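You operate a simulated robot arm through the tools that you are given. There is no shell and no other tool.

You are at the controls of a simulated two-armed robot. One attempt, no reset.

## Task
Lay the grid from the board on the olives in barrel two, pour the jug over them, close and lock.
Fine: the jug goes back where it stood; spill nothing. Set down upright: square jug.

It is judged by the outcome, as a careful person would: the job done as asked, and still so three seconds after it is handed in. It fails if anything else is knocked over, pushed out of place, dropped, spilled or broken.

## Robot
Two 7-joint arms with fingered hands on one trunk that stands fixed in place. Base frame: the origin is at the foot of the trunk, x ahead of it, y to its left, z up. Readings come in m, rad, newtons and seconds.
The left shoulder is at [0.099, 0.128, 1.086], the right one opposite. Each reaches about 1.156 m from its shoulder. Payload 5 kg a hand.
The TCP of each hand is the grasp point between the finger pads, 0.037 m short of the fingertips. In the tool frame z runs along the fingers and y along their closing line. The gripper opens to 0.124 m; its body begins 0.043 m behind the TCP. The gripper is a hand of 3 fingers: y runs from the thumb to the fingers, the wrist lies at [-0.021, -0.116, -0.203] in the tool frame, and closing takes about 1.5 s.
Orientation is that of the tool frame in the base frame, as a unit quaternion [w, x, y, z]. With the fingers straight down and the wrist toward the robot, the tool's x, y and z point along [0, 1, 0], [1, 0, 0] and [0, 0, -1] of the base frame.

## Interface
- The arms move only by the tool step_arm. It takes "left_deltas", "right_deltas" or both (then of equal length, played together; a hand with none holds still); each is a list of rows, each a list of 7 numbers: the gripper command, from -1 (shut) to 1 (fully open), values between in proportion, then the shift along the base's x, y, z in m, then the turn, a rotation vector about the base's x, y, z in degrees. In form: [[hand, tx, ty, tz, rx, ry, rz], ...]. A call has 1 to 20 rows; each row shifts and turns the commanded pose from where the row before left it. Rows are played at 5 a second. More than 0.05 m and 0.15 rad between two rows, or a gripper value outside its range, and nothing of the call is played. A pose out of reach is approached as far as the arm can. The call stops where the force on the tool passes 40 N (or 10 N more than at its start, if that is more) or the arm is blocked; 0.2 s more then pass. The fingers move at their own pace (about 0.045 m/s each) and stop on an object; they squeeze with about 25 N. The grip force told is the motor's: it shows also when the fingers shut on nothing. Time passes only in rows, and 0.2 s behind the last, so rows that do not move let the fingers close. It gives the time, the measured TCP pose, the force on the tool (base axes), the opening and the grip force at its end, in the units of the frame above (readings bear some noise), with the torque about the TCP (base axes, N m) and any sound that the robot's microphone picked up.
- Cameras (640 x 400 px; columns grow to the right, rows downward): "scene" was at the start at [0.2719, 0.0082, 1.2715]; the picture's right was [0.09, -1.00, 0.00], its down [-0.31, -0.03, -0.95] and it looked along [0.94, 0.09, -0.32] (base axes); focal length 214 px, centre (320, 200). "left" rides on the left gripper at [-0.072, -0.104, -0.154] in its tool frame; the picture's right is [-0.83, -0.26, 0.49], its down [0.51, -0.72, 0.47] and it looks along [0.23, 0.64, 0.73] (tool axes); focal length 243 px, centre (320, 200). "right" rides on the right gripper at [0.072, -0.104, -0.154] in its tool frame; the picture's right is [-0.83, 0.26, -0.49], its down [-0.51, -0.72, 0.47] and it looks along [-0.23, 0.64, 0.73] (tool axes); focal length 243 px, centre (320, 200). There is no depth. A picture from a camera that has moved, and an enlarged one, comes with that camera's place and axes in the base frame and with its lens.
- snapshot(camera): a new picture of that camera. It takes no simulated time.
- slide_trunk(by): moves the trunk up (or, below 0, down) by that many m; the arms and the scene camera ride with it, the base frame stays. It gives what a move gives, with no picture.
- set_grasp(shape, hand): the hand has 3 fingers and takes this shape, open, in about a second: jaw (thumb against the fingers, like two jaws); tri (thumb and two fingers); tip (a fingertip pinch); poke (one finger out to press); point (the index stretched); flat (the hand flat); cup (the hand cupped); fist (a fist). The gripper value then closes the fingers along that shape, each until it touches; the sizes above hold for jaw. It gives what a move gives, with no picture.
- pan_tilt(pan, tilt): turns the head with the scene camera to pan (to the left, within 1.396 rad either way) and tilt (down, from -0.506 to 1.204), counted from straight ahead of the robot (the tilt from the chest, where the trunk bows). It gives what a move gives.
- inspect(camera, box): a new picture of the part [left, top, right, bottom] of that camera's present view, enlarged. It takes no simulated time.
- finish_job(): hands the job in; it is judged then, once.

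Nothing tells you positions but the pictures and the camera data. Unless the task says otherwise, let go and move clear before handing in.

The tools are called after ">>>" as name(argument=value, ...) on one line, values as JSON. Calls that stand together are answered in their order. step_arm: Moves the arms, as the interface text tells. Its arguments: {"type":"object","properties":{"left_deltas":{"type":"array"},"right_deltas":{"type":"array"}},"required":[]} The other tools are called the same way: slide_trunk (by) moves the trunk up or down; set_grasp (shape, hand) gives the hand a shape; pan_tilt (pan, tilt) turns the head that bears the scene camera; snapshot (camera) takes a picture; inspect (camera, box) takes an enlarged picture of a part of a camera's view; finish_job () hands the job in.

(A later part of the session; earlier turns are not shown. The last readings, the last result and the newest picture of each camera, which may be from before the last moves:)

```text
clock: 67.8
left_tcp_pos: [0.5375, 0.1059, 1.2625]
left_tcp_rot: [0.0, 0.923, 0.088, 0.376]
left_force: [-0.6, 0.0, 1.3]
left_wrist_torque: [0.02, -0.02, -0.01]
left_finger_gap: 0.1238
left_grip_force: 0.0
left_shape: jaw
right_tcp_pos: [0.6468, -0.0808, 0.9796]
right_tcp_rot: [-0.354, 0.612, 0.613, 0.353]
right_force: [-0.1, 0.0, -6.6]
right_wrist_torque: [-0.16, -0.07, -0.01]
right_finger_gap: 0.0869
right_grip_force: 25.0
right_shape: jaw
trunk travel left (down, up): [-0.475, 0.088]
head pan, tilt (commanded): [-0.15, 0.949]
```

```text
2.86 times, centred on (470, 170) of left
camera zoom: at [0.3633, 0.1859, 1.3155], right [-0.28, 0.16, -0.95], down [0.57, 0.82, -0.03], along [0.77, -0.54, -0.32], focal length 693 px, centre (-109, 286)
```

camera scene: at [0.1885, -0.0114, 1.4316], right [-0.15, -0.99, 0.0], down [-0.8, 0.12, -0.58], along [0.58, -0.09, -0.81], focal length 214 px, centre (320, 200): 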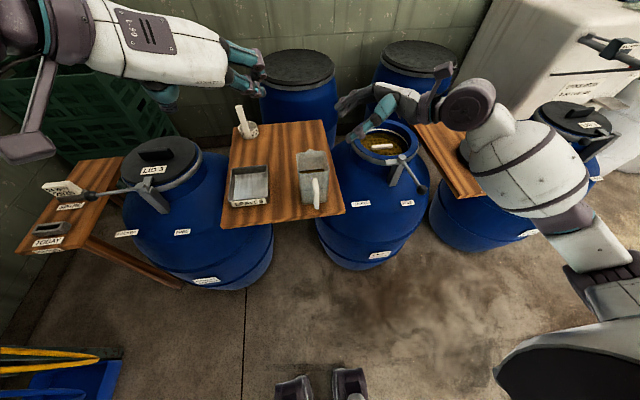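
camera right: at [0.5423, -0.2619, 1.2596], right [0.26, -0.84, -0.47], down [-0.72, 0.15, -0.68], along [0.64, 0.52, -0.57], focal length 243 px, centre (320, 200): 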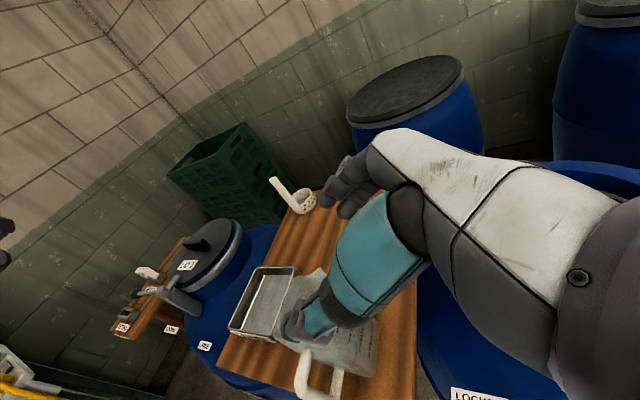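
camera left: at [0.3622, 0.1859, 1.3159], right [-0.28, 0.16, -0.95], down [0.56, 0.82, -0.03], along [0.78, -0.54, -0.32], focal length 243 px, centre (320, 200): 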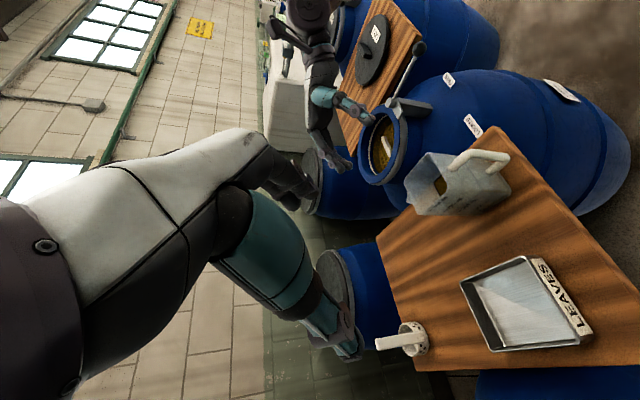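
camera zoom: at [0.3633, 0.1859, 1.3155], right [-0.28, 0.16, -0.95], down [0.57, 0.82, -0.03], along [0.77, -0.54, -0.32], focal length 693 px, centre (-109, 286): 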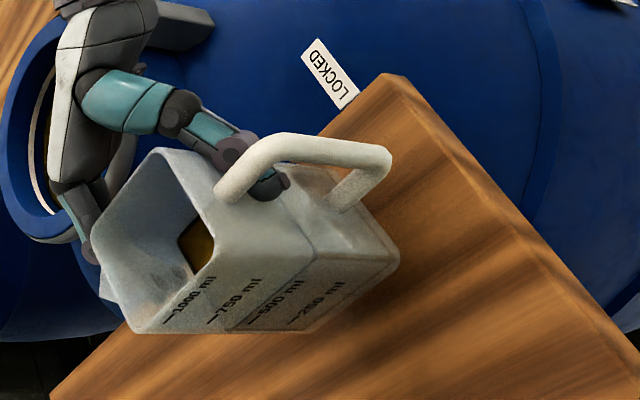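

The jug weighs about 6.6 N and hangs level. I raise it, then carry it smoothly across to the barrel while yawing -30°.

>>> step_arm(right_deltas=[[-1, 0, 0, 0.015, 0, 0, 0], [-1, 0, 0, 0.025, 0, 0, 0], [-1, 0, 0, 0.025, 0, 0, 0], [-1, 0, 0, 0.025, 0, 0, 0], [-1, 0, 0, 0.02, 0, 0, 0], [-1, 0, 0, 0.01, 0, 0, 0], [-1, 0, 0, 0, 0, 0, 0]])

>>> step_arm(right_deltas=[[-1, 0.003, -0.01, 0, 0, 0, -1], [-1, 0.0066, -0.02, 0, 0, 0, -2], [-1, 0.0066, -0.02, 0, 0, 0, -2.5], [-1, 0.0066, -0.02, 0, 0, 0, -2.5], [-1, 0.0066, -0.02, 0, 0, 0, -2.5], [-1, 0.0066, -0.02, 0, 0, 0, -2.5], [-1, 0.0066, -0.02, 0, 0, 0, -2.5], [-1, 0.0066, -0.02, 0, 0, 0, -2.5], [-1, 0.0066, -0.02, 0, 0, 0, -2.5], [-1, 0.0066, -0.02, 0, 0, 0, -2.5], [-1, 0.0066, -0.02, 0, 0, 0, -2.5], [-1, 0.0066, -0.02, 0, 0, 0, -2.5], [-1, 0.0066, -0.02, 0, 0, 0, -1.5], [-1, 0.004, -0.01, 0, 0, 0, -1], [-1, 0, 0, 0, 0, 0, 0]])

>>> snapshot(camera="scene")

>>> snapshot(camera="left")

>>> snapshot(camera="right")

```text
clock: 69.4
left_tcp_pos: [0.5359, 0.1062, 1.2624]
left_tcp_rot: [0.0, 0.922, 0.088, 0.376]
left_force: [0.0, 0.5, -1.0]
left_wrist_torque: [-0.02, 0.01, 0.01]
left_finger_gap: 0.1237
left_grip_force: 0.0
left_shape: jaw
right_tcp_pos: [0.6463, -0.0814, 1.0985]
right_tcp_rot: [-0.354, 0.612, 0.612, 0.353]
right_force: [0.3, 0.1, -6.8]
right_wrist_torque: [-0.14, -0.06, -0.02]
right_finger_gap: 0.0867
right_grip_force: 25.1
right_shape: jaw
trunk travel left (down, up): [-0.475, 0.088]
head pan, tilt (commanded): [-0.15, 0.949]
```

```text
clock: 72.6
left_tcp_pos: [0.538, 0.1061, 1.2621]
left_tcp_rot: [0.0, 0.923, 0.088, 0.376]
left_force: [-0.4, 0.2, 0.3]
left_wrist_torque: [0.02, -0.04, 0.02]
left_finger_gap: 0.1237
left_grip_force: 0.0
left_shape: jaw
right_tcp_pos: [0.7331, -0.3435, 1.0966]
right_tcp_rot: [-0.248, 0.752, 0.429, 0.434]
right_force: [-0.4, -0.5, -6.4]
right_wrist_torque: [-0.19, 0.04, -0.02]
right_finger_gap: 0.0872
right_grip_force: 24.7
right_shape: jaw
trunk travel left (down, up): [-0.475, 0.088]
head pan, tilt (commanded): [-0.15, 0.949]
```

```text
taken
camera scene: at [0.1896, -0.0114, 1.4314], right [-0.15, -0.99, 0.0], down [-0.8, 0.12, -0.58], along [0.58, -0.09, -0.81], focal length 214 px, centre (320, 200)
```

scene: 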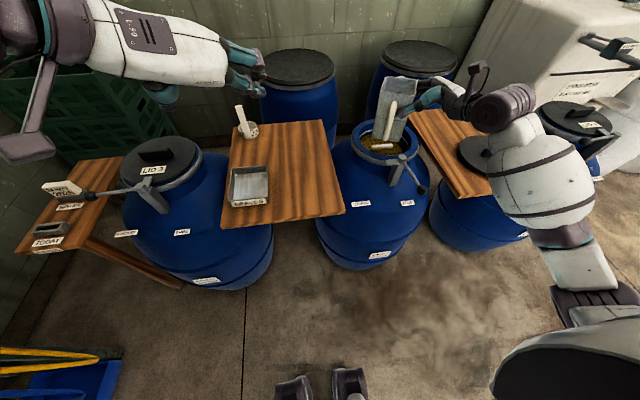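

```text
taken
camera left: at [0.3633, 0.1859, 1.3156], right [-0.28, 0.16, -0.95], down [0.57, 0.82, -0.03], along [0.77, -0.54, -0.32], focal length 243 px, centre (320, 200)
```

left: 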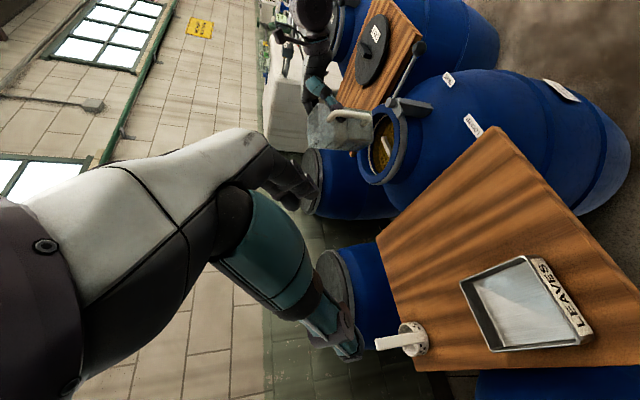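

```text
taken
camera right: at [0.5955, -0.3728, 1.2369], right [-0.2, -0.86, -0.47], down [-0.54, 0.5, -0.67], along [0.81, 0.12, -0.57], focal length 243 px, centre (320, 200)
```

right: 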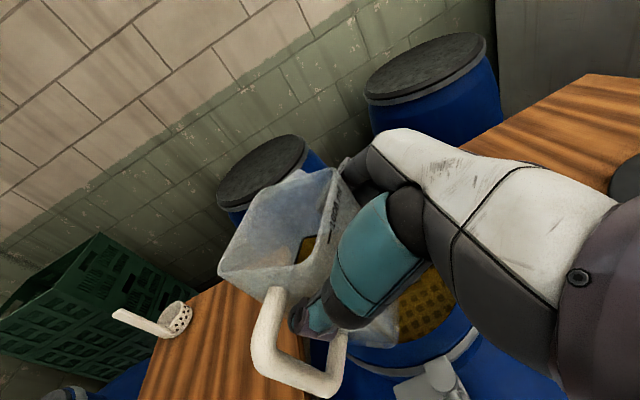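

The jug is above the barrel and nothing else was touched. I turn the head to watch the pour and check the spout's place.

>>> pan_tilt(pan=-0.48, tilt=0.75)

>>> inspect(camera="scene", box=[240, 80, 440, 220])

>>> inspect(camera="left", box=[280, 60, 460, 220])

```text
clock: 73.4
left_tcp_pos: [0.5379, 0.1061, 1.2619]
left_tcp_rot: [-0.001, 0.923, 0.088, 0.376]
left_force: [0.1, 0.0, 1.1]
left_wrist_torque: [-0.01, 0.02, 0.0]
left_finger_gap: 0.1237
left_grip_force: 0.0
left_shape: jaw
right_tcp_pos: [0.7344, -0.3419, 1.0959]
right_tcp_rot: [-0.249, 0.752, 0.429, 0.435]
right_force: [-0.2, -0.6, -6.7]
right_wrist_torque: [-0.21, -0.01, -0.02]
right_finger_gap: 0.0873
right_grip_force: 25.3
right_shape: jaw
trunk travel left (down, up): [-0.475, 0.088]
head pan, tilt (commanded): [-0.48, 0.75]
```

```text
2.86 times, centred on (340, 150) of scene
camera zoom: at [0.1914, -0.039, 1.4469], right [-0.46, -0.89, 0.0], down [-0.61, 0.31, -0.73], along [0.65, -0.34, -0.68], focal length 613 px, centre (263, 343)
```

zoom: 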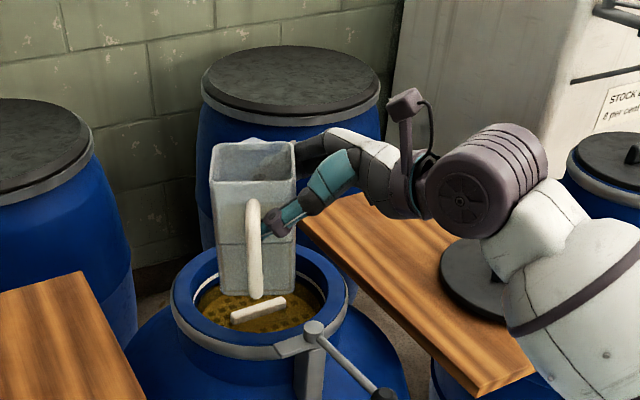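

```text
2.50 times, centred on (370, 140) of left
camera zoom: at [0.3634, 0.1857, 1.3156], right [-0.28, 0.16, -0.95], down [0.56, 0.82, -0.03], along [0.77, -0.54, -0.32], focal length 606 px, centre (195, 350)
```

zoom: 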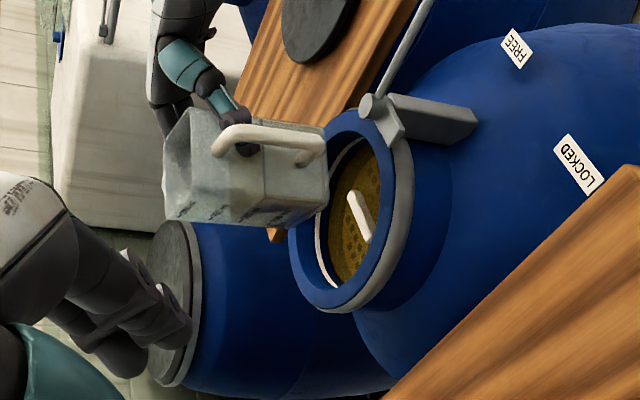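

The spout is over the mouth. I begin tilting gently to 40°, well before the brine can reach the lip.

>>> step_arm(right_deltas=[[-1, -0.0011, 0.0007, 0.0009, 1.25, 2.165, 0], [-1, -0.0011, 0.0007, 0.0009, 1.25, 2.165, 0], [-1, -0.0011, 0.0007, 0.0009, 1.25, 2.165, 0], [-1, -0.0011, 0.0007, 0.0009, 1.25, 2.165, 0], [-1, -0.0011, 0.0007, 0.0009, 1.25, 2.165, 0], [-1, -0.0011, 0.0007, 0.0009, 1.25, 2.165, 0], [-1, -0.0011, 0.0007, 0.0009, 1.25, 2.165, 0], [-1, -0.0011, 0.0007, 0.0009, 1.25, 2.165, 0], [-1, -0.0002, 0.0001, -0.0028, 1.25, 2.165, 0], [-1, -0.0002, 0.0001, -0.0028, 1.25, 2.165, 0], [-1, -0.0002, 0.0001, -0.0028, 1.25, 2.165, 0], [-1, -0.0002, 0.0001, -0.0028, 1.25, 2.165, 0], [-1, -0.0002, 0.0001, -0.0028, 1.25, 2.165, 0], [-1, -0.0002, 0.0001, -0.0028, 1.25, 2.165, 0], [-1, -0.0002, 0.0001, -0.0028, 1.25, 2.165, 0], [-1, -0.0002, 0.0001, -0.0028, 1.25, 2.165, 0], [-1, 0, 0, 0, 0, 0, 0]])

>>> inspect(camera="scene", box=[240, 80, 440, 220])

>>> inspect(camera="left", box=[280, 60, 460, 220])

>>> snapshot(camera="right")

```text
clock: 77.0
left_tcp_pos: [0.537, 0.1058, 1.2628]
left_tcp_rot: [-0.001, 0.923, 0.087, 0.376]
left_force: [-0.5, 0.4, 0.1]
left_wrist_torque: [0.0, -0.01, 0.03]
left_finger_gap: 0.1236
left_grip_force: 0.1
left_shape: jaw
right_tcp_pos: [0.7225, -0.336, 1.0826]
right_tcp_rot: [-0.49, 0.793, 0.255, 0.257]
right_force: [0.3, -0.2, -5.8]
right_wrist_torque: [-0.25, -0.14, 0.02]
right_finger_gap: 0.0868
right_grip_force: 25.1
right_shape: jaw
trunk travel left (down, up): [-0.475, 0.088]
head pan, tilt (commanded): [-0.48, 0.75]
```

```text
2.86 times, centred on (340, 150) of scene
camera zoom: at [0.1911, -0.039, 1.4469], right [-0.46, -0.89, 0.0], down [-0.61, 0.32, -0.73], along [0.65, -0.34, -0.68], focal length 613 px, centre (263, 343)
```

zoom: 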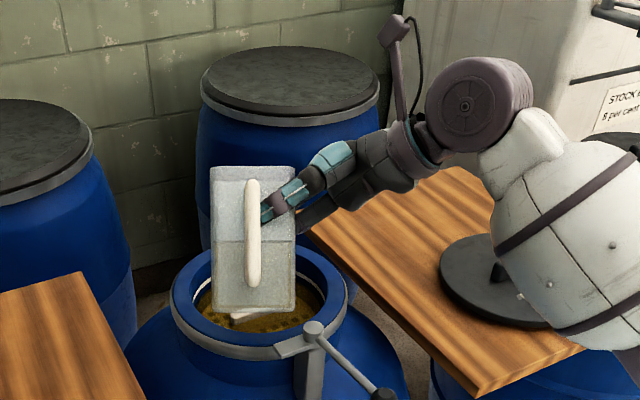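

```text
2.50 times, centred on (370, 140) of left
camera zoom: at [0.3632, 0.1858, 1.3156], right [-0.28, 0.16, -0.95], down [0.57, 0.82, -0.03], along [0.77, -0.54, -0.32], focal length 606 px, centre (195, 350)
```

zoom: 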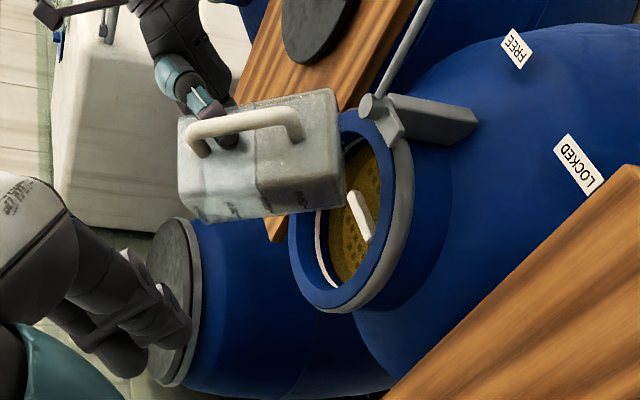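

```text
taken
camera right: at [0.6836, -0.4232, 1.2574], right [-0.52, -0.68, -0.52], down [-0.77, 0.63, -0.05], along [0.37, 0.38, -0.85], focal length 243 px, centre (320, 200)
```

right: 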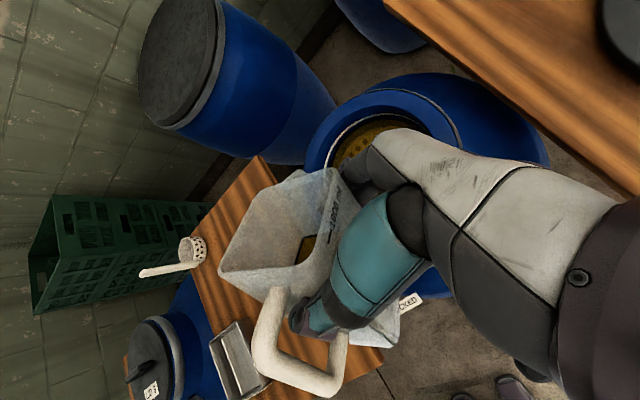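

The jug sits unchanged in the grip at 40°. I go on to 56°.

>>> step_arm(right_deltas=[[-1, 0.00044, -0.00025, -0.00276, 1.0, 1.732, 0], [-1, 0.00044, -0.00025, -0.00276, 1.0, 1.732, 0], [-1, 0.00044, -0.00025, -0.00276, 1.0, 1.732, 0], [-1, 0.00044, -0.00025, -0.00276, 1.0, 1.732, 0], [-1, 0.00044, -0.00025, -0.00276, 1.0, 1.732, 0], [-1, 0.00044, -0.00025, -0.00276, 1.0, 1.732, 0], [-1, 0.00044, -0.00025, -0.00276, 1.0, 1.732, 0], [-1, 0.00044, -0.00025, -0.00276, 1.0, 1.732, 0], [-1, 0, 0, 0, 0, 0, 0]])

>>> inspect(camera="scene", box=[240, 80, 440, 220])

>>> inspect(camera="left", box=[280, 60, 460, 220])

>>> inspect(camera="right", box=[200, 60, 480, 400])

```text
clock: 79.0
left_tcp_pos: [0.5369, 0.1063, 1.2626]
left_tcp_rot: [0.0, 0.922, 0.088, 0.376]
left_force: [0.4, 0.2, -0.5]
left_wrist_torque: [-0.02, 0.0, -0.03]
left_finger_gap: 0.1239
left_grip_force: 0.1
left_shape: jaw
right_tcp_pos: [0.7261, -0.3359, 1.0606]
right_tcp_rot: [-0.57, 0.782, 0.177, 0.178]
right_force: [-0.3, 0.1, -6.6]
right_wrist_torque: [-0.31, -0.18, -0.01]
right_finger_gap: 0.0871
right_grip_force: 24.8
right_shape: jaw
trunk travel left (down, up): [-0.475, 0.088]
head pan, tilt (commanded): [-0.48, 0.75]
```

```text
2.86 times, centred on (340, 150) of scene
camera zoom: at [0.1912, -0.0389, 1.4469], right [-0.46, -0.89, 0.0], down [-0.61, 0.32, -0.73], along [0.65, -0.34, -0.68], focal length 613 px, centre (263, 343)
```

zoom: 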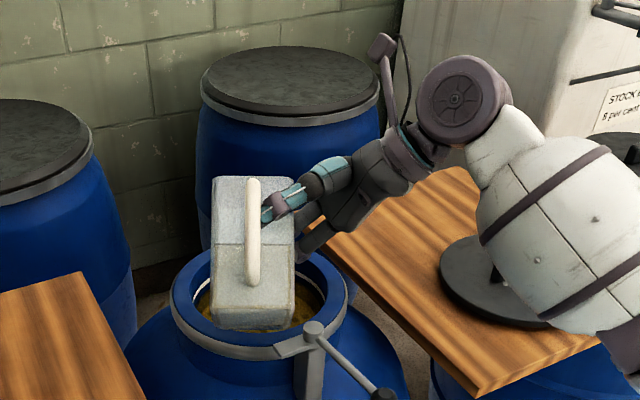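

```text
2.50 times, centred on (370, 140) of left
camera zoom: at [0.3633, 0.1858, 1.3156], right [-0.28, 0.16, -0.95], down [0.56, 0.82, -0.03], along [0.77, -0.54, -0.32], focal length 606 px, centre (195, 350)
```

zoom: 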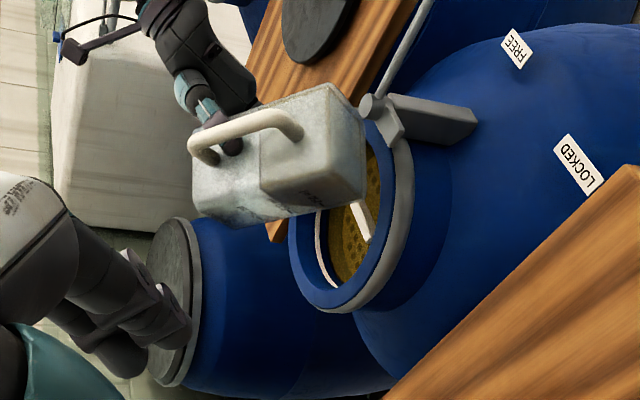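

```text
1.18 times, centred on (340, 230) of right
camera zoom: at [0.7279, -0.448, 1.2252], right [-0.64, -0.61, -0.47], down [-0.75, 0.62, 0.22], along [0.16, 0.5, -0.85], focal length 285 px, centre (296, 165)
```

zoom: 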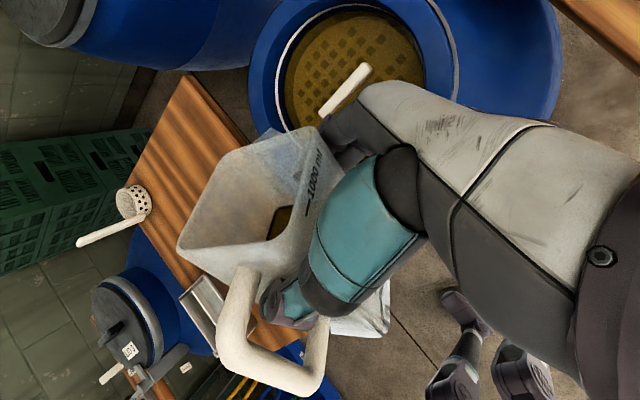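

>>> step_arm(right_deltas=[[-1, 0.00058, -0.00033, -0.002, 0.625, 1.0825, 0], [-1, 0.00058, -0.00033, -0.002, 0.625, 1.0825, 0], [-1, 0.00058, -0.00033, -0.002, 0.625, 1.0825, 0], [-1, 0.00058, -0.00033, -0.002, 0.625, 1.0825, 0], [-1, 0.00058, -0.00033, -0.002, 0.625, 1.0825, 0], [-1, 0.00058, -0.00033, -0.002, 0.625, 1.0825, 0], [-1, 0.00058, -0.00033, -0.002, 0.625, 1.0825, 0], [-1, 0.00058, -0.00033, -0.002, 0.625, 1.0825, 0]])

>>> inspect(camera="scene", box=[240, 80, 440, 220])

>>> inspect(camera="left", box=[280, 60, 460, 220])

>>> inspect(camera="right", box=[150, 0, 480, 300])

```text
clock: 80.8
left_tcp_pos: [0.5371, 0.1061, 1.2625]
left_tcp_rot: [-0.002, 0.923, 0.088, 0.376]
left_force: [0.0, 0.0, 0.3]
left_wrist_torque: [-0.01, -0.01, -0.01]
left_finger_gap: 0.1238
left_grip_force: 0.0
left_shape: jaw
right_tcp_pos: [0.7316, -0.3383, 1.0436]
right_tcp_rot: [-0.616, 0.768, 0.124, 0.126]
right_force: [0.3, 0.8, -5.7]
right_wrist_torque: [-0.28, -0.14, -0.01]
right_finger_gap: 0.0871
right_grip_force: 25.1
right_shape: jaw
trunk travel left (down, up): [-0.475, 0.088]
head pan, tilt (commanded): [-0.48, 0.75]
```

```text
2.86 times, centred on (340, 150) of scene
camera zoom: at [0.1914, -0.039, 1.4469], right [-0.46, -0.89, 0.0], down [-0.61, 0.32, -0.73], along [0.65, -0.34, -0.68], focal length 613 px, centre (263, 343)
```

zoom: 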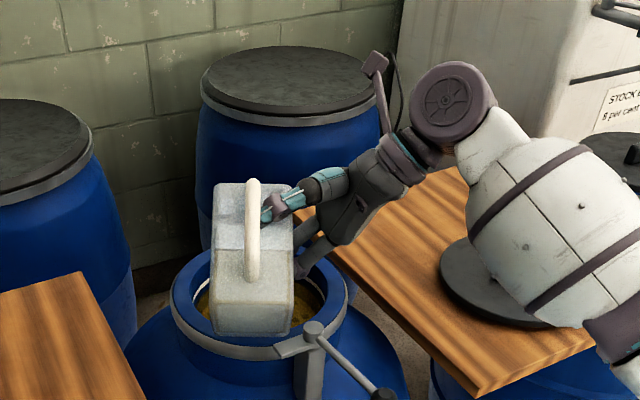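

```text
2.50 times, centred on (370, 140) of left
camera zoom: at [0.3634, 0.1857, 1.3156], right [-0.28, 0.16, -0.95], down [0.57, 0.82, -0.03], along [0.77, -0.54, -0.32], focal length 606 px, centre (195, 350)
```

zoom: 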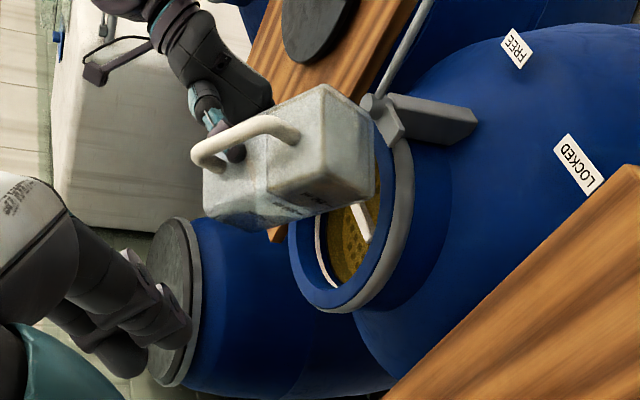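

```text
1.33 times, centred on (315, 150) of right
camera zoom: at [0.7574, -0.4641, 1.1968], right [-0.71, -0.57, -0.42], down [-0.71, 0.59, 0.39], along [0.03, 0.57, -0.82], focal length 324 px, centre (327, 267)
```

zoom: 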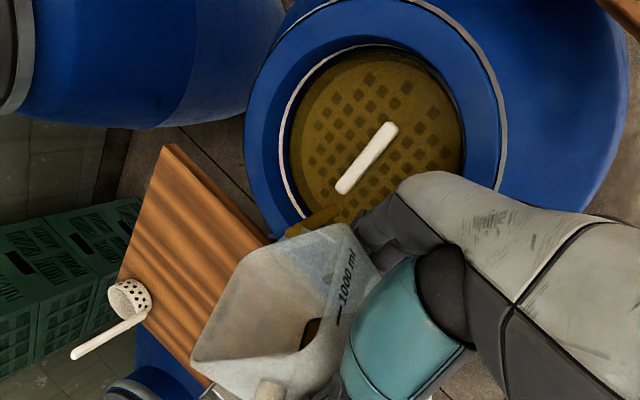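

Brine has started to leave the spout, which lies inside the mouth in plan. I continue slowly.

>>> step_arm(right_deltas=[[-1, 0.0006, -0.00035, -0.0012, 0.5, 0.866, 0], [-1, 0.0006, -0.00035, -0.0012, 0.5, 0.866, 0], [-1, 0.0006, -0.00035, -0.0012, 0.5, 0.866, 0], [-1, 0.0006, -0.00035, -0.0012, 0.5, 0.866, 0]])

>>> inspect(camera="right", box=[150, 0, 480, 300])

>>> inspect(camera="scene", box=[280, 120, 380, 220])

>>> inspect(camera="left", box=[340, 60, 460, 200])

```text
clock: 81.8
left_tcp_pos: [0.5373, 0.1067, 1.2633]
left_tcp_rot: [0.0, 0.923, 0.088, 0.375]
left_force: [-0.2, -0.7, -0.5]
left_wrist_torque: [0.02, -0.02, 0.02]
left_finger_gap: 0.1239
left_grip_force: 0.0
left_shape: jaw
right_tcp_pos: [0.734, -0.3408, 1.0394]
right_tcp_rot: [-0.632, 0.761, 0.105, 0.105]
right_force: [0.1, 0.6, -5.5]
right_wrist_torque: [-0.25, -0.15, 0.01]
right_finger_gap: 0.0868
right_grip_force: 25.2
right_shape: jaw
trunk travel left (down, up): [-0.475, 0.088]
head pan, tilt (commanded): [-0.48, 0.75]
```

```text
1.33 times, centred on (315, 150) of right
camera zoom: at [0.7683, -0.4701, 1.186], right [-0.73, -0.55, -0.4], down [-0.68, 0.58, 0.45], along [-0.02, 0.6, -0.8], focal length 324 px, centre (327, 267)
```

zoom: 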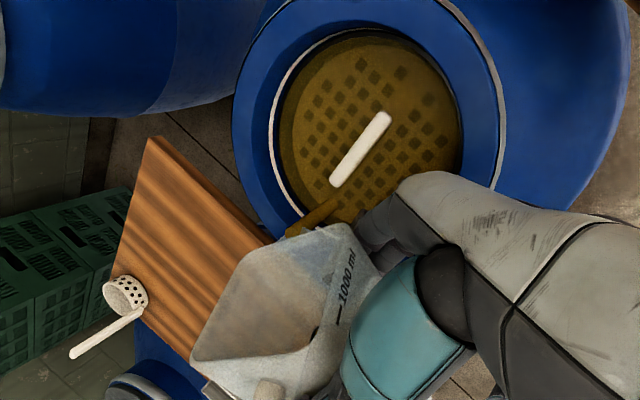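

```text
4.00 times, centred on (330, 170) of scene
camera zoom: at [0.1912, -0.0389, 1.4469], right [-0.46, -0.89, 0.0], down [-0.61, 0.32, -0.73], along [0.65, -0.34, -0.68], focal length 858 px, centre (280, 320)
```

zoom: 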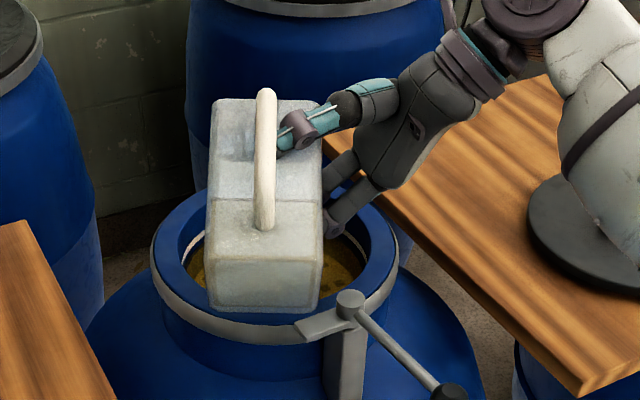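

```text
2.86 times, centred on (400, 130) of left
camera zoom: at [0.3633, 0.1858, 1.3156], right [-0.28, 0.16, -0.95], down [0.56, 0.82, -0.03], along [0.77, -0.54, -0.32], focal length 693 px, centre (91, 400)
```

zoom: 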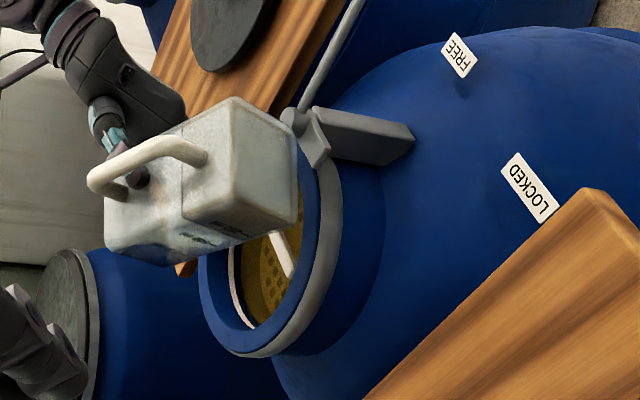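

The stream falls straight into the mouth, slightly left of centre. I carry on tilting while easing the spout a little toward the centre.

>>> step_arm(right_deltas=[[-1, 0.0008, -0.0015, -0.0012, 0.5, 0.866, 0], [-1, 0.0008, -0.0015, -0.0012, 0.5, 0.866, 0], [-1, 0.0008, -0.0015, -0.0012, 0.5, 0.866, 0], [-1, 0.0008, -0.0015, -0.0012, 0.5, 0.866, 0], [-1, 0.0008, -0.0015, -0.0012, 0.5, 0.866, 0], [-1, 0.0008, -0.0015, -0.0012, 0.5, 0.866, 0], [-1, 0.0008, -0.0015, -0.0012, 0.5, 0.866, 0], [-1, 0.0008, -0.0015, -0.0012, 0.5, 0.866, 0]])

>>> inspect(camera="right", box=[150, 0, 480, 300])

>>> inspect(camera="scene", box=[280, 120, 380, 220])

>>> inspect(camera="left", box=[340, 60, 460, 200])

```text
clock: 83.6
left_tcp_pos: [0.536, 0.1054, 1.2628]
left_tcp_rot: [-0.001, 0.923, 0.088, 0.375]
left_force: [0.2, 0.8, -0.2]
left_wrist_torque: [0.0, 0.0, -0.02]
left_finger_gap: 0.1235
left_grip_force: 0.1
left_shape: jaw
right_tcp_pos: [0.7402, -0.3525, 1.0303]
right_tcp_rot: [-0.663, 0.743, 0.063, 0.06]
right_force: [-0.1, 0.7, -3.5]
right_wrist_torque: [-0.2, -0.1, -0.02]
right_finger_gap: 0.0873
right_grip_force: 25.3
right_shape: jaw
trunk travel left (down, up): [-0.475, 0.088]
head pan, tilt (commanded): [-0.48, 0.75]
```

```text
1.33 times, centred on (315, 150) of right
camera zoom: at [0.7919, -0.4926, 1.162], right [-0.78, -0.53, -0.34], down [-0.62, 0.54, 0.57], along [-0.11, 0.65, -0.75], focal length 324 px, centre (327, 267)
```

zoom: 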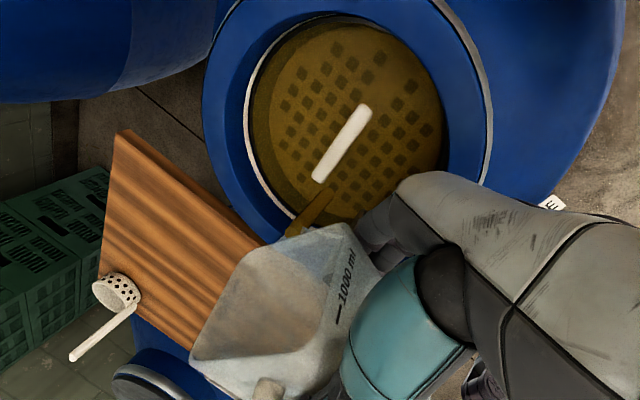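

```text
4.00 times, centred on (330, 170) of scene
camera zoom: at [0.1911, -0.0389, 1.447], right [-0.46, -0.89, 0.0], down [-0.61, 0.32, -0.73], along [0.65, -0.34, -0.68], focal length 858 px, centre (280, 320)
```

zoom: 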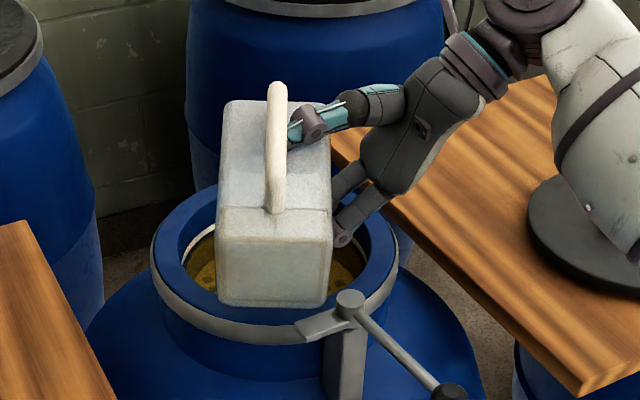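

```text
2.86 times, centred on (400, 130) of left
camera zoom: at [0.3632, 0.1858, 1.3156], right [-0.28, 0.16, -0.95], down [0.57, 0.82, -0.03], along [0.77, -0.54, -0.32], focal length 693 px, centre (91, 400)
```

zoom: 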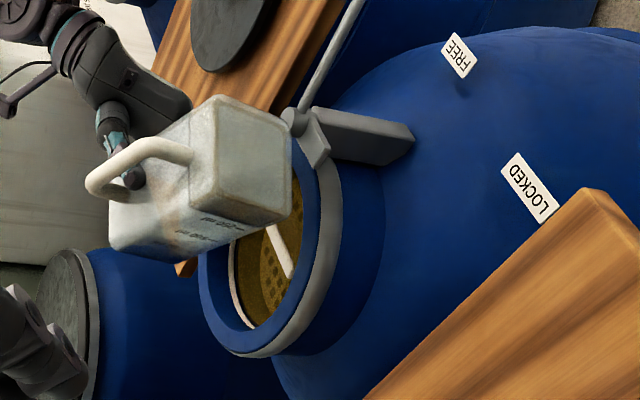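

>>> step_arm(right_deltas=[[-1, 0.0009, -0.00055, -0.0008, 0.6, 1.039, 0], [-1, 0.0009, -0.00055, -0.0008, 0.6, 1.039, 0], [-1, 0.0009, -0.00055, -0.0008, 0.6, 1.039, 0], [-1, 0.0009, -0.00055, -0.0008, 0.6, 1.039, 0], [-1, 0.0009, -0.00055, -0.0008, 0.6, 1.039, 0], [-1, 0.0009, -0.00055, -0.0008, 0.6, 1.039, 0], [-1, 0.0009, -0.00055, -0.0008, 0.6, 1.039, 0], [-1, 0.0009, -0.00055, -0.0008, 0.6, 1.039, 0], [-1, 0.0009, -0.00055, -0.0008, 0.6, 1.039, 0], [-1, 0.0009, -0.00055, -0.0008, 0.6, 1.039, 0]])

>>> inspect(camera="right", box=[150, 0, 480, 300])

>>> inspect(camera="scene", box=[280, 120, 380, 220])

>>> inspect(camera="left", box=[340, 60, 460, 200])

```text
clock: 85.8
left_tcp_pos: [0.5376, 0.1067, 1.2638]
left_tcp_rot: [0.0, 0.923, 0.087, 0.375]
left_force: [0.4, -0.1, 1.0]
left_wrist_torque: [-0.05, -0.03, -0.02]
left_finger_gap: 0.1238
left_grip_force: 0.0
left_shape: jaw
right_tcp_pos: [0.7497, -0.3579, 1.0213]
right_tcp_rot: [-0.705, 0.71, -0.001, -0.003]
right_force: [-0.3, -0.2, -1.4]
right_wrist_torque: [-0.05, -0.03, 0.02]
right_finger_gap: 0.0869
right_grip_force: 24.7
right_shape: jaw
trunk travel left (down, up): [-0.475, 0.088]
head pan, tilt (commanded): [-0.48, 0.75]
```

```text
1.33 times, centred on (315, 150) of right
camera zoom: at [0.8225, -0.5111, 1.127], right [-0.83, -0.49, -0.25], down [-0.5, 0.48, 0.72], along [-0.24, 0.73, -0.64], focal length 324 px, centre (327, 267)
```

zoom: 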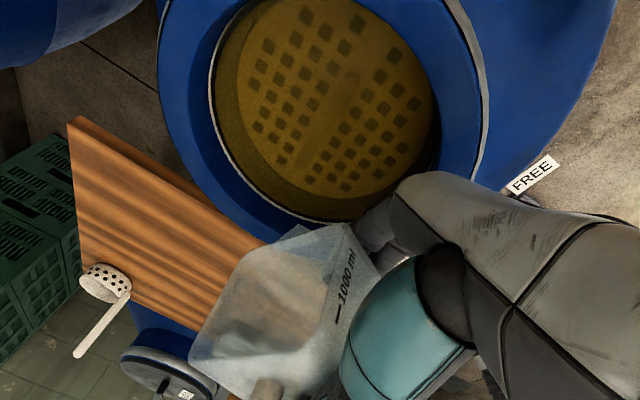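

```text
4.00 times, centred on (330, 170) of scene
camera zoom: at [0.1909, -0.0388, 1.447], right [-0.46, -0.89, 0.0], down [-0.61, 0.32, -0.73], along [0.65, -0.34, -0.68], focal length 858 px, centre (280, 320)
```

zoom: 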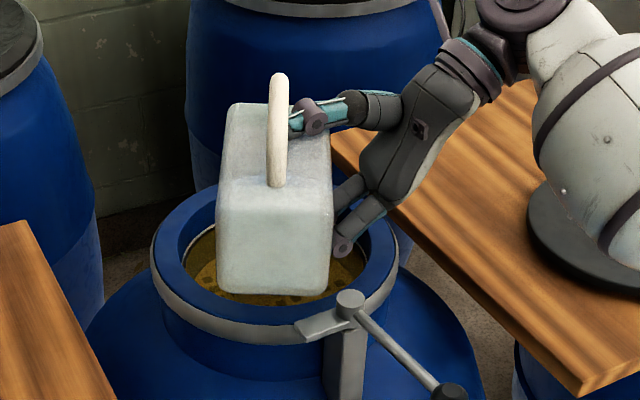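

```text
2.86 times, centred on (400, 130) of left
camera zoom: at [0.363, 0.186, 1.3157], right [-0.28, 0.16, -0.95], down [0.57, 0.82, -0.03], along [0.77, -0.54, -0.32], focal length 693 px, centre (91, 400)
```

zoom: 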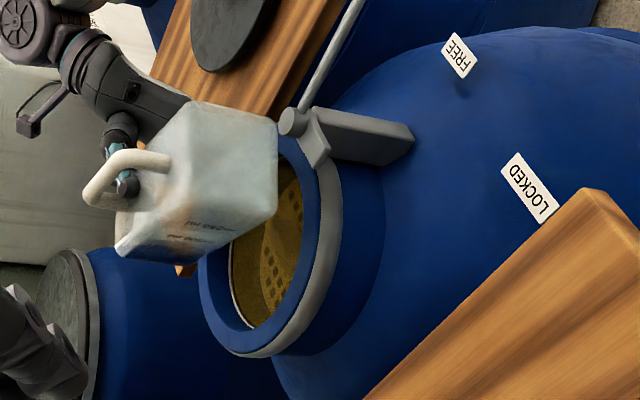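

The jug is almost empty and the grid's bar is now covered by brine. I tip to about 106° to drain the last drops and hold there.

>>> step_arm(right_deltas=[[-1, 0.0011, -0.0007, 0.0005, 0.7, 1.212, 0], [-1, 0.0011, -0.0007, 0.0005, 0.7, 1.212, 0], [-1, 0.0011, -0.0007, 0.0005, 0.7, 1.212, 0], [-1, 0.0011, -0.0007, 0.0005, 0.7, 1.212, 0], [-1, 0.0011, -0.0007, 0.0005, 0.7, 1.212, 0], [-1, 0.0011, -0.0007, 0.0005, 0.7, 1.212, 0], [-1, 0.0011, -0.0007, 0.0005, 0.7, 1.212, 0], [-1, 0.0011, -0.0007, 0.0005, 0.7, 1.212, 0], [-1, 0.0011, -0.0007, 0.0005, 0.7, 1.212, 0], [-1, 0.0011, -0.0007, 0.0005, 0.7, 1.212, 0], [-1, 0.0011, -0.0007, 0.0005, 0.7, 1.212, 0], [-1, 0.0011, -0.0007, 0.0005, 0.7, 1.212, 0], [-1, 0, 0, 0, 0, 0, 0], [-1, 0, 0, 0, 0, 0, 0], [-1, 0, 0, 0, 0, 0, 0], [-1, 0, 0, 0, 0, 0, 0], [-1, 0, 0, 0, 0, 0, 0], [-1, 0, 0, 0, 0, 0, 0]])

>>> inspect(camera="right", box=[150, 0, 480, 300])

>>> inspect(camera="left", box=[340, 60, 460, 200])

>>> inspect(camera="scene", box=[280, 120, 380, 220])

```text
clock: 89.6
left_tcp_pos: [0.5368, 0.1079, 1.2631]
left_tcp_rot: [0.0, 0.922, 0.088, 0.377]
left_force: [0.4, -0.3, 1.0]
left_wrist_torque: [0.01, -0.03, 0.01]
left_finger_gap: 0.1236
left_grip_force: 0.0
left_shape: jaw
right_tcp_pos: [0.7621, -0.3661, 1.0281]
right_tcp_rot: [0.749, -0.65, 0.091, 0.092]
right_force: [0.1, 0.5, -1.6]
right_wrist_torque: [-0.04, -0.05, -0.05]
right_finger_gap: 0.0871
right_grip_force: 24.8
right_shape: jaw
trunk travel left (down, up): [-0.475, 0.088]
head pan, tilt (commanded): [-0.48, 0.75]
```

```text
1.33 times, centred on (315, 150) of right
camera zoom: at [0.8561, -0.5312, 1.0885], right [-0.88, -0.47, -0.11], down [-0.3, 0.36, 0.88], along [-0.38, 0.81, -0.45], focal length 324 px, centre (327, 267)
```

zoom: 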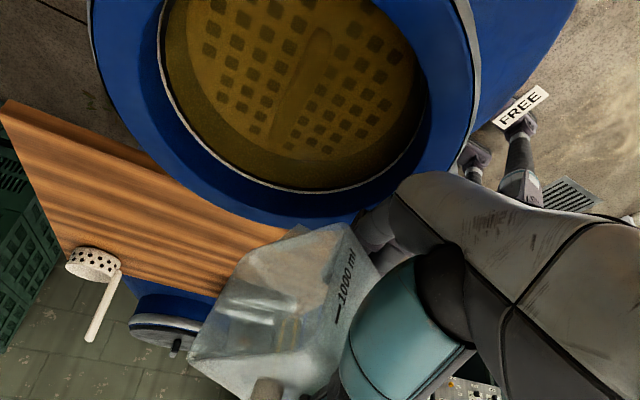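

```text
2.86 times, centred on (400, 130) of left
camera zoom: at [0.3628, 0.186, 1.3157], right [-0.28, 0.16, -0.95], down [0.57, 0.82, -0.03], along [0.77, -0.54, -0.32], focal length 693 px, centre (91, 400)
```

zoom: 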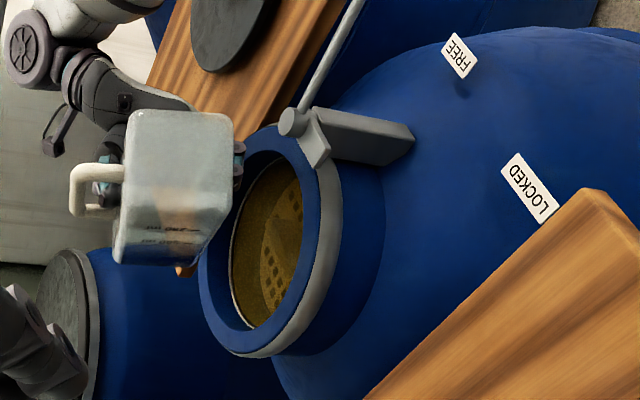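

```text
4.00 times, centred on (330, 170) of scene
camera zoom: at [0.1907, -0.0387, 1.447], right [-0.46, -0.89, 0.0], down [-0.6, 0.32, -0.73], along [0.65, -0.34, -0.68], focal length 858 px, centre (280, 320)
```

zoom: 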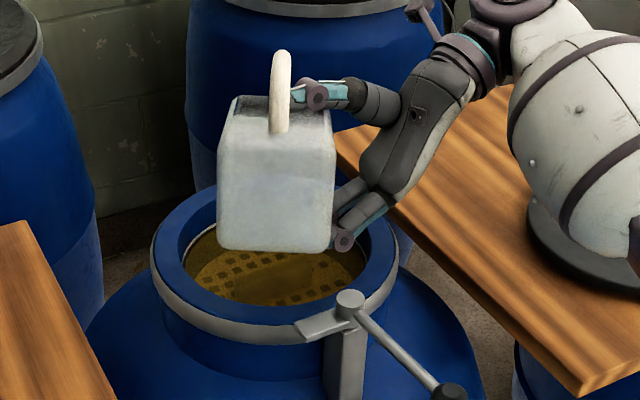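

The jug is empty and everything went into the barrel. I turn it back upright above the mouth along the same path.

>>> step_arm(right_deltas=[[-1, -0.0041, 0.0025, 0.0024, -2.67, -4.625, 0], [-1, -0.0041, 0.0025, 0.0024, -2.67, -4.625, 0], [-1, -0.0041, 0.0025, 0.0024, -2.67, -4.625, 0], [-1, -0.0041, 0.0025, 0.0024, -2.67, -4.625, 0], [-1, -0.0041, 0.0025, 0.0024, -2.67, -4.625, 0], [-1, -0.0028, 0.0014, 0.007, -2.67, -4.625, 0], [-1, -0.0028, 0.0014, 0.007, -2.67, -4.625, 0], [-1, -0.0028, 0.0014, 0.007, -2.67, -4.625, 0], [-1, -0.0028, 0.0014, 0.007, -2.67, -4.625, 0], [-1, -0.0028, 0.0014, 0.007, -2.67, -4.625, 0], [-1, -0.0005, 0.0003, 0.0066, -2.67, -4.625, 0], [-1, -0.0005, 0.0003, 0.0066, -2.67, -4.625, 0], [-1, -0.0005, 0.0003, 0.0066, -2.67, -4.625, 0], [-1, -0.0005, 0.0003, 0.0066, -2.67, -4.625, 0], [-1, -0.0005, 0.0003, 0.0066, -2.67, -4.625, 0], [-1, 0.002, -0.001, -0.0016, -2.67, -4.625, 0], [-1, 0.002, -0.001, -0.0016, -2.67, -4.625, 0], [-1, 0.002, -0.001, -0.0016, -2.67, -4.625, 0], [-1, 0.002, -0.001, -0.0016, -2.67, -4.625, 0], [-1, 0.002, -0.001, -0.0016, -2.67, -4.625, 0]])

>>> snapshot(camera="right")

>>> inspect(camera="scene", box=[240, 80, 440, 220])

```text
clock: 93.8
left_tcp_pos: [0.5366, 0.1067, 1.2619]
left_tcp_rot: [0.0, 0.922, 0.088, 0.377]
left_force: [0.6, 0.1, -0.2]
left_wrist_torque: [0.0, 0.0, 0.0]
left_finger_gap: 0.1235
left_grip_force: 0.0
left_shape: jaw
right_tcp_pos: [0.7349, -0.3507, 1.1019]
right_tcp_rot: [-0.247, 0.752, 0.429, 0.435]
right_force: [-0.1, -0.4, -1.6]
right_wrist_torque: [-0.08, 0.01, 0.0]
right_finger_gap: 0.0866
right_grip_force: 25.6
right_shape: jaw
trunk travel left (down, up): [-0.475, 0.088]
head pan, tilt (commanded): [-0.48, 0.75]
```

```text
taken
camera right: at [0.5959, -0.3809, 1.2405], right [-0.2, -0.86, -0.47], down [-0.54, 0.5, -0.67], along [0.81, 0.12, -0.57], focal length 243 px, centre (320, 200)
```

right: 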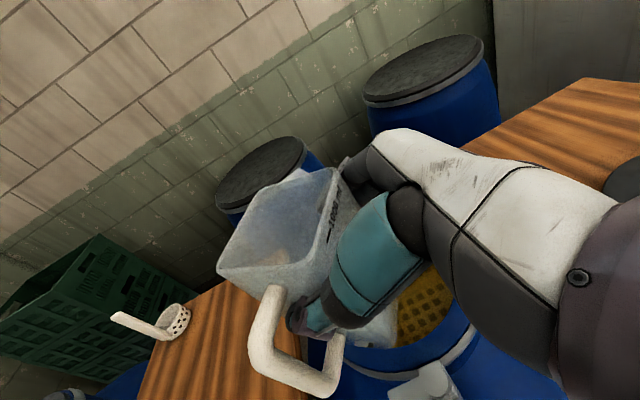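

```text
2.86 times, centred on (340, 150) of scene
camera zoom: at [0.1906, -0.0387, 1.447], right [-0.46, -0.89, 0.0], down [-0.6, 0.31, -0.73], along [0.65, -0.34, -0.68], focal length 613 px, centre (263, 343)
```

zoom: 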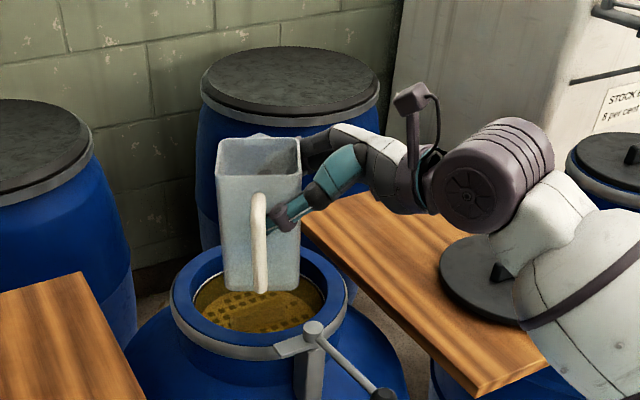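

The jug is upright again, unchanged in the grip. I carry it back over its spot on the board.

>>> step_arm(right_deltas=[[-1, -0.0034, 0.0104, 0, 0, 0, 1], [-1, -0.0068, 0.0208, 0, 0, 0, 2], [-1, -0.0068, 0.0208, 0, 0, 0, 2.5], [-1, -0.0068, 0.0208, 0, 0, 0, 2.5], [-1, -0.0068, 0.0208, 0, 0, 0, 2.5], [-1, -0.0068, 0.0208, 0, 0, 0, 2.5], [-1, -0.0068, 0.0208, 0, 0, 0, 2.5], [-1, -0.0068, 0.0208, 0, 0, 0, 2.5], [-1, -0.0068, 0.0208, 0, 0, 0, 2.5], [-1, -0.0068, 0.0208, 0, 0, 0, 2.5], [-1, -0.0068, 0.0208, 0, 0, 0, 2.5], [-1, -0.0068, 0.0208, 0, 0, 0, 2.5], [-1, -0.0068, 0.0208, 0, 0, 0, 1.5], [-1, -0.0034, 0.0104, 0, 0, 0, 1], [-1, 0, 0, 0, 0, 0, 0]])

>>> pan_tilt(pan=-0.15, tilt=0.95)

>>> inspect(camera="left", box=[360, 70, 560, 240])

>>> inspect(camera="scene", box=[240, 90, 440, 240])

```text
clock: 97.0
left_tcp_pos: [0.5366, 0.1055, 1.2624]
left_tcp_rot: [-0.001, 0.922, 0.089, 0.377]
left_force: [-0.8, -0.4, -0.3]
left_wrist_torque: [0.0, -0.02, -0.02]
left_finger_gap: 0.1238
left_grip_force: 0.1
left_shape: jaw
right_tcp_pos: [0.6478, -0.0816, 1.0998]
right_tcp_rot: [-0.353, 0.614, 0.612, 0.353]
right_force: [0.5, -0.2, -1.6]
right_wrist_torque: [-0.03, 0.01, 0.0]
right_finger_gap: 0.0867
right_grip_force: 25.3
right_shape: jaw
trunk travel left (down, up): [-0.475, 0.088]
head pan, tilt (commanded): [-0.48, 0.75]
```

```text
clock: 97.8
left_tcp_pos: [0.5361, 0.1065, 1.2629]
left_tcp_rot: [0.0, 0.922, 0.087, 0.377]
left_force: [-1.1, 0.1, -0.6]
left_wrist_torque: [-0.01, -0.02, 0.01]
left_finger_gap: 0.1241
left_grip_force: 0.2
left_shape: jaw
right_tcp_pos: [0.6478, -0.0809, 1.0992]
right_tcp_rot: [-0.353, 0.613, 0.612, 0.353]
right_force: [0.0, 0.4, -1.5]
right_wrist_torque: [-0.04, -0.04, 0.01]
right_finger_gap: 0.087
right_grip_force: 25.2
right_shape: jaw
trunk travel left (down, up): [-0.475, 0.088]
head pan, tilt (commanded): [-0.15, 0.949]
```

```text
2.35 times, centred on (460, 155) of left
camera zoom: at [0.3628, 0.1861, 1.3157], right [-0.28, 0.16, -0.95], down [0.57, 0.82, -0.03], along [0.77, -0.54, -0.32], focal length 571 px, centre (-9, 306)
```

zoom: 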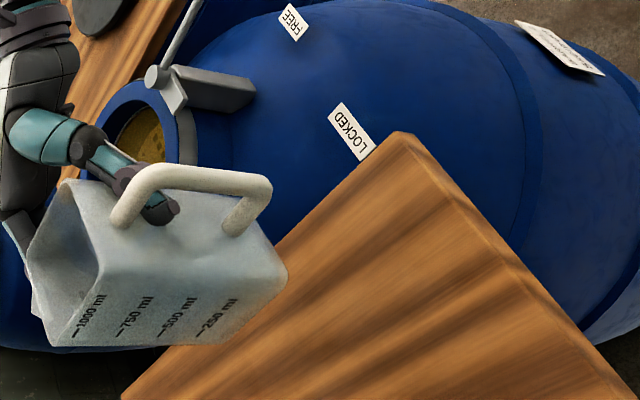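

```text
2.67 times, centred on (340, 165) of scene
camera zoom: at [0.1891, -0.0113, 1.4315], right [-0.15, -0.99, 0.0], down [-0.8, 0.12, -0.58], along [0.58, -0.09, -0.81], focal length 572 px, centre (267, 293)
```

zoom: 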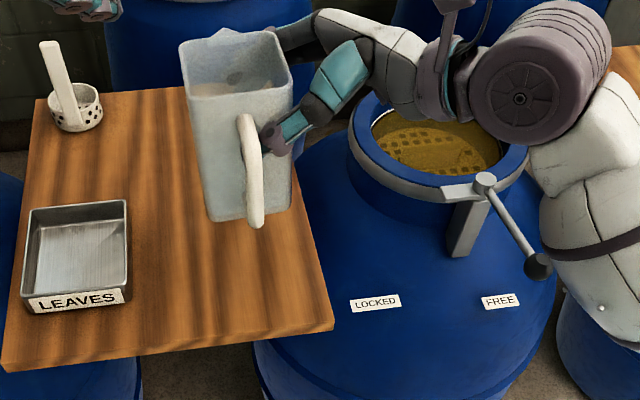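

>>> step_arm(right_deltas=[[-1, 0, 0, -0.02, 0, 0, 0], [-1, 0, 0, -0.03, 0, 0, 0], [-1, 0, 0, -0.03, 0, 0, 0], [-1, 0, 0, -0.03, 0, 0, 0], [-1, 0, 0, -0.02, 0, 0, 0], [-1, 0, 0, -0.01, 0, 0, 0], [-1, 0, 0, -0.008, 0, 0, 0], [-1, 0, 0, 0, 0, 0, 0]])

>>> inspect(camera="left", box=[410, 100, 530, 240])

>>> inspect(camera="scene", box=[285, 130, 365, 220])

```text
clock: 99.6
left_tcp_pos: [0.5371, 0.1063, 1.2627]
left_tcp_rot: [0.001, 0.922, 0.088, 0.377]
left_force: [1.7, -0.4, 0.4]
left_wrist_torque: [-0.01, 0.01, -0.01]
left_finger_gap: 0.1239
left_grip_force: 0.1
left_shape: jaw
right_tcp_pos: [0.6458, -0.0802, 0.9523]
right_tcp_rot: [-0.353, 0.614, 0.611, 0.352]
right_force: [-0.5, -0.8, -2.0]
right_wrist_torque: [-0.04, -0.02, 0.0]
right_finger_gap: 0.0869
right_grip_force: 24.9
right_shape: jaw
trunk travel left (down, up): [-0.475, 0.088]
head pan, tilt (commanded): [-0.15, 0.949]
```

```text
2.86 times, centred on (470, 170) of left
camera zoom: at [0.3628, 0.186, 1.3157], right [-0.28, 0.16, -0.95], down [0.57, 0.82, -0.03], along [0.77, -0.54, -0.32], focal length 693 px, centre (-109, 286)
```

zoom: 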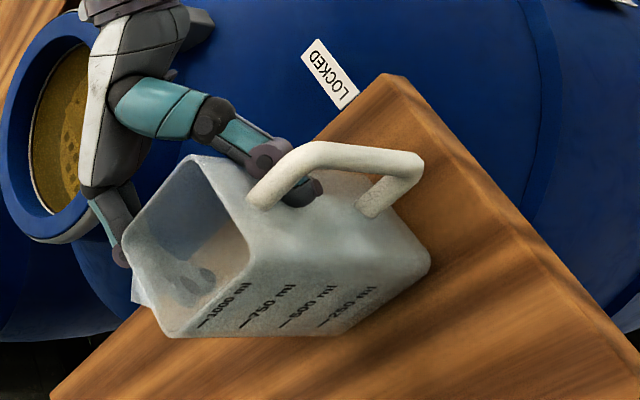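

```text
4.44 times, centred on (325, 175) of scene
camera zoom: at [0.189, -0.0113, 1.4315], right [-0.15, -0.99, 0.0], down [-0.8, 0.12, -0.58], along [0.58, -0.09, -0.81], focal length 953 px, centre (298, 311)
```

zoom: 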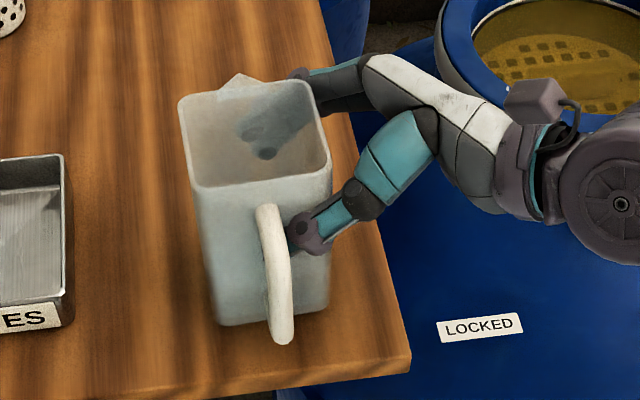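

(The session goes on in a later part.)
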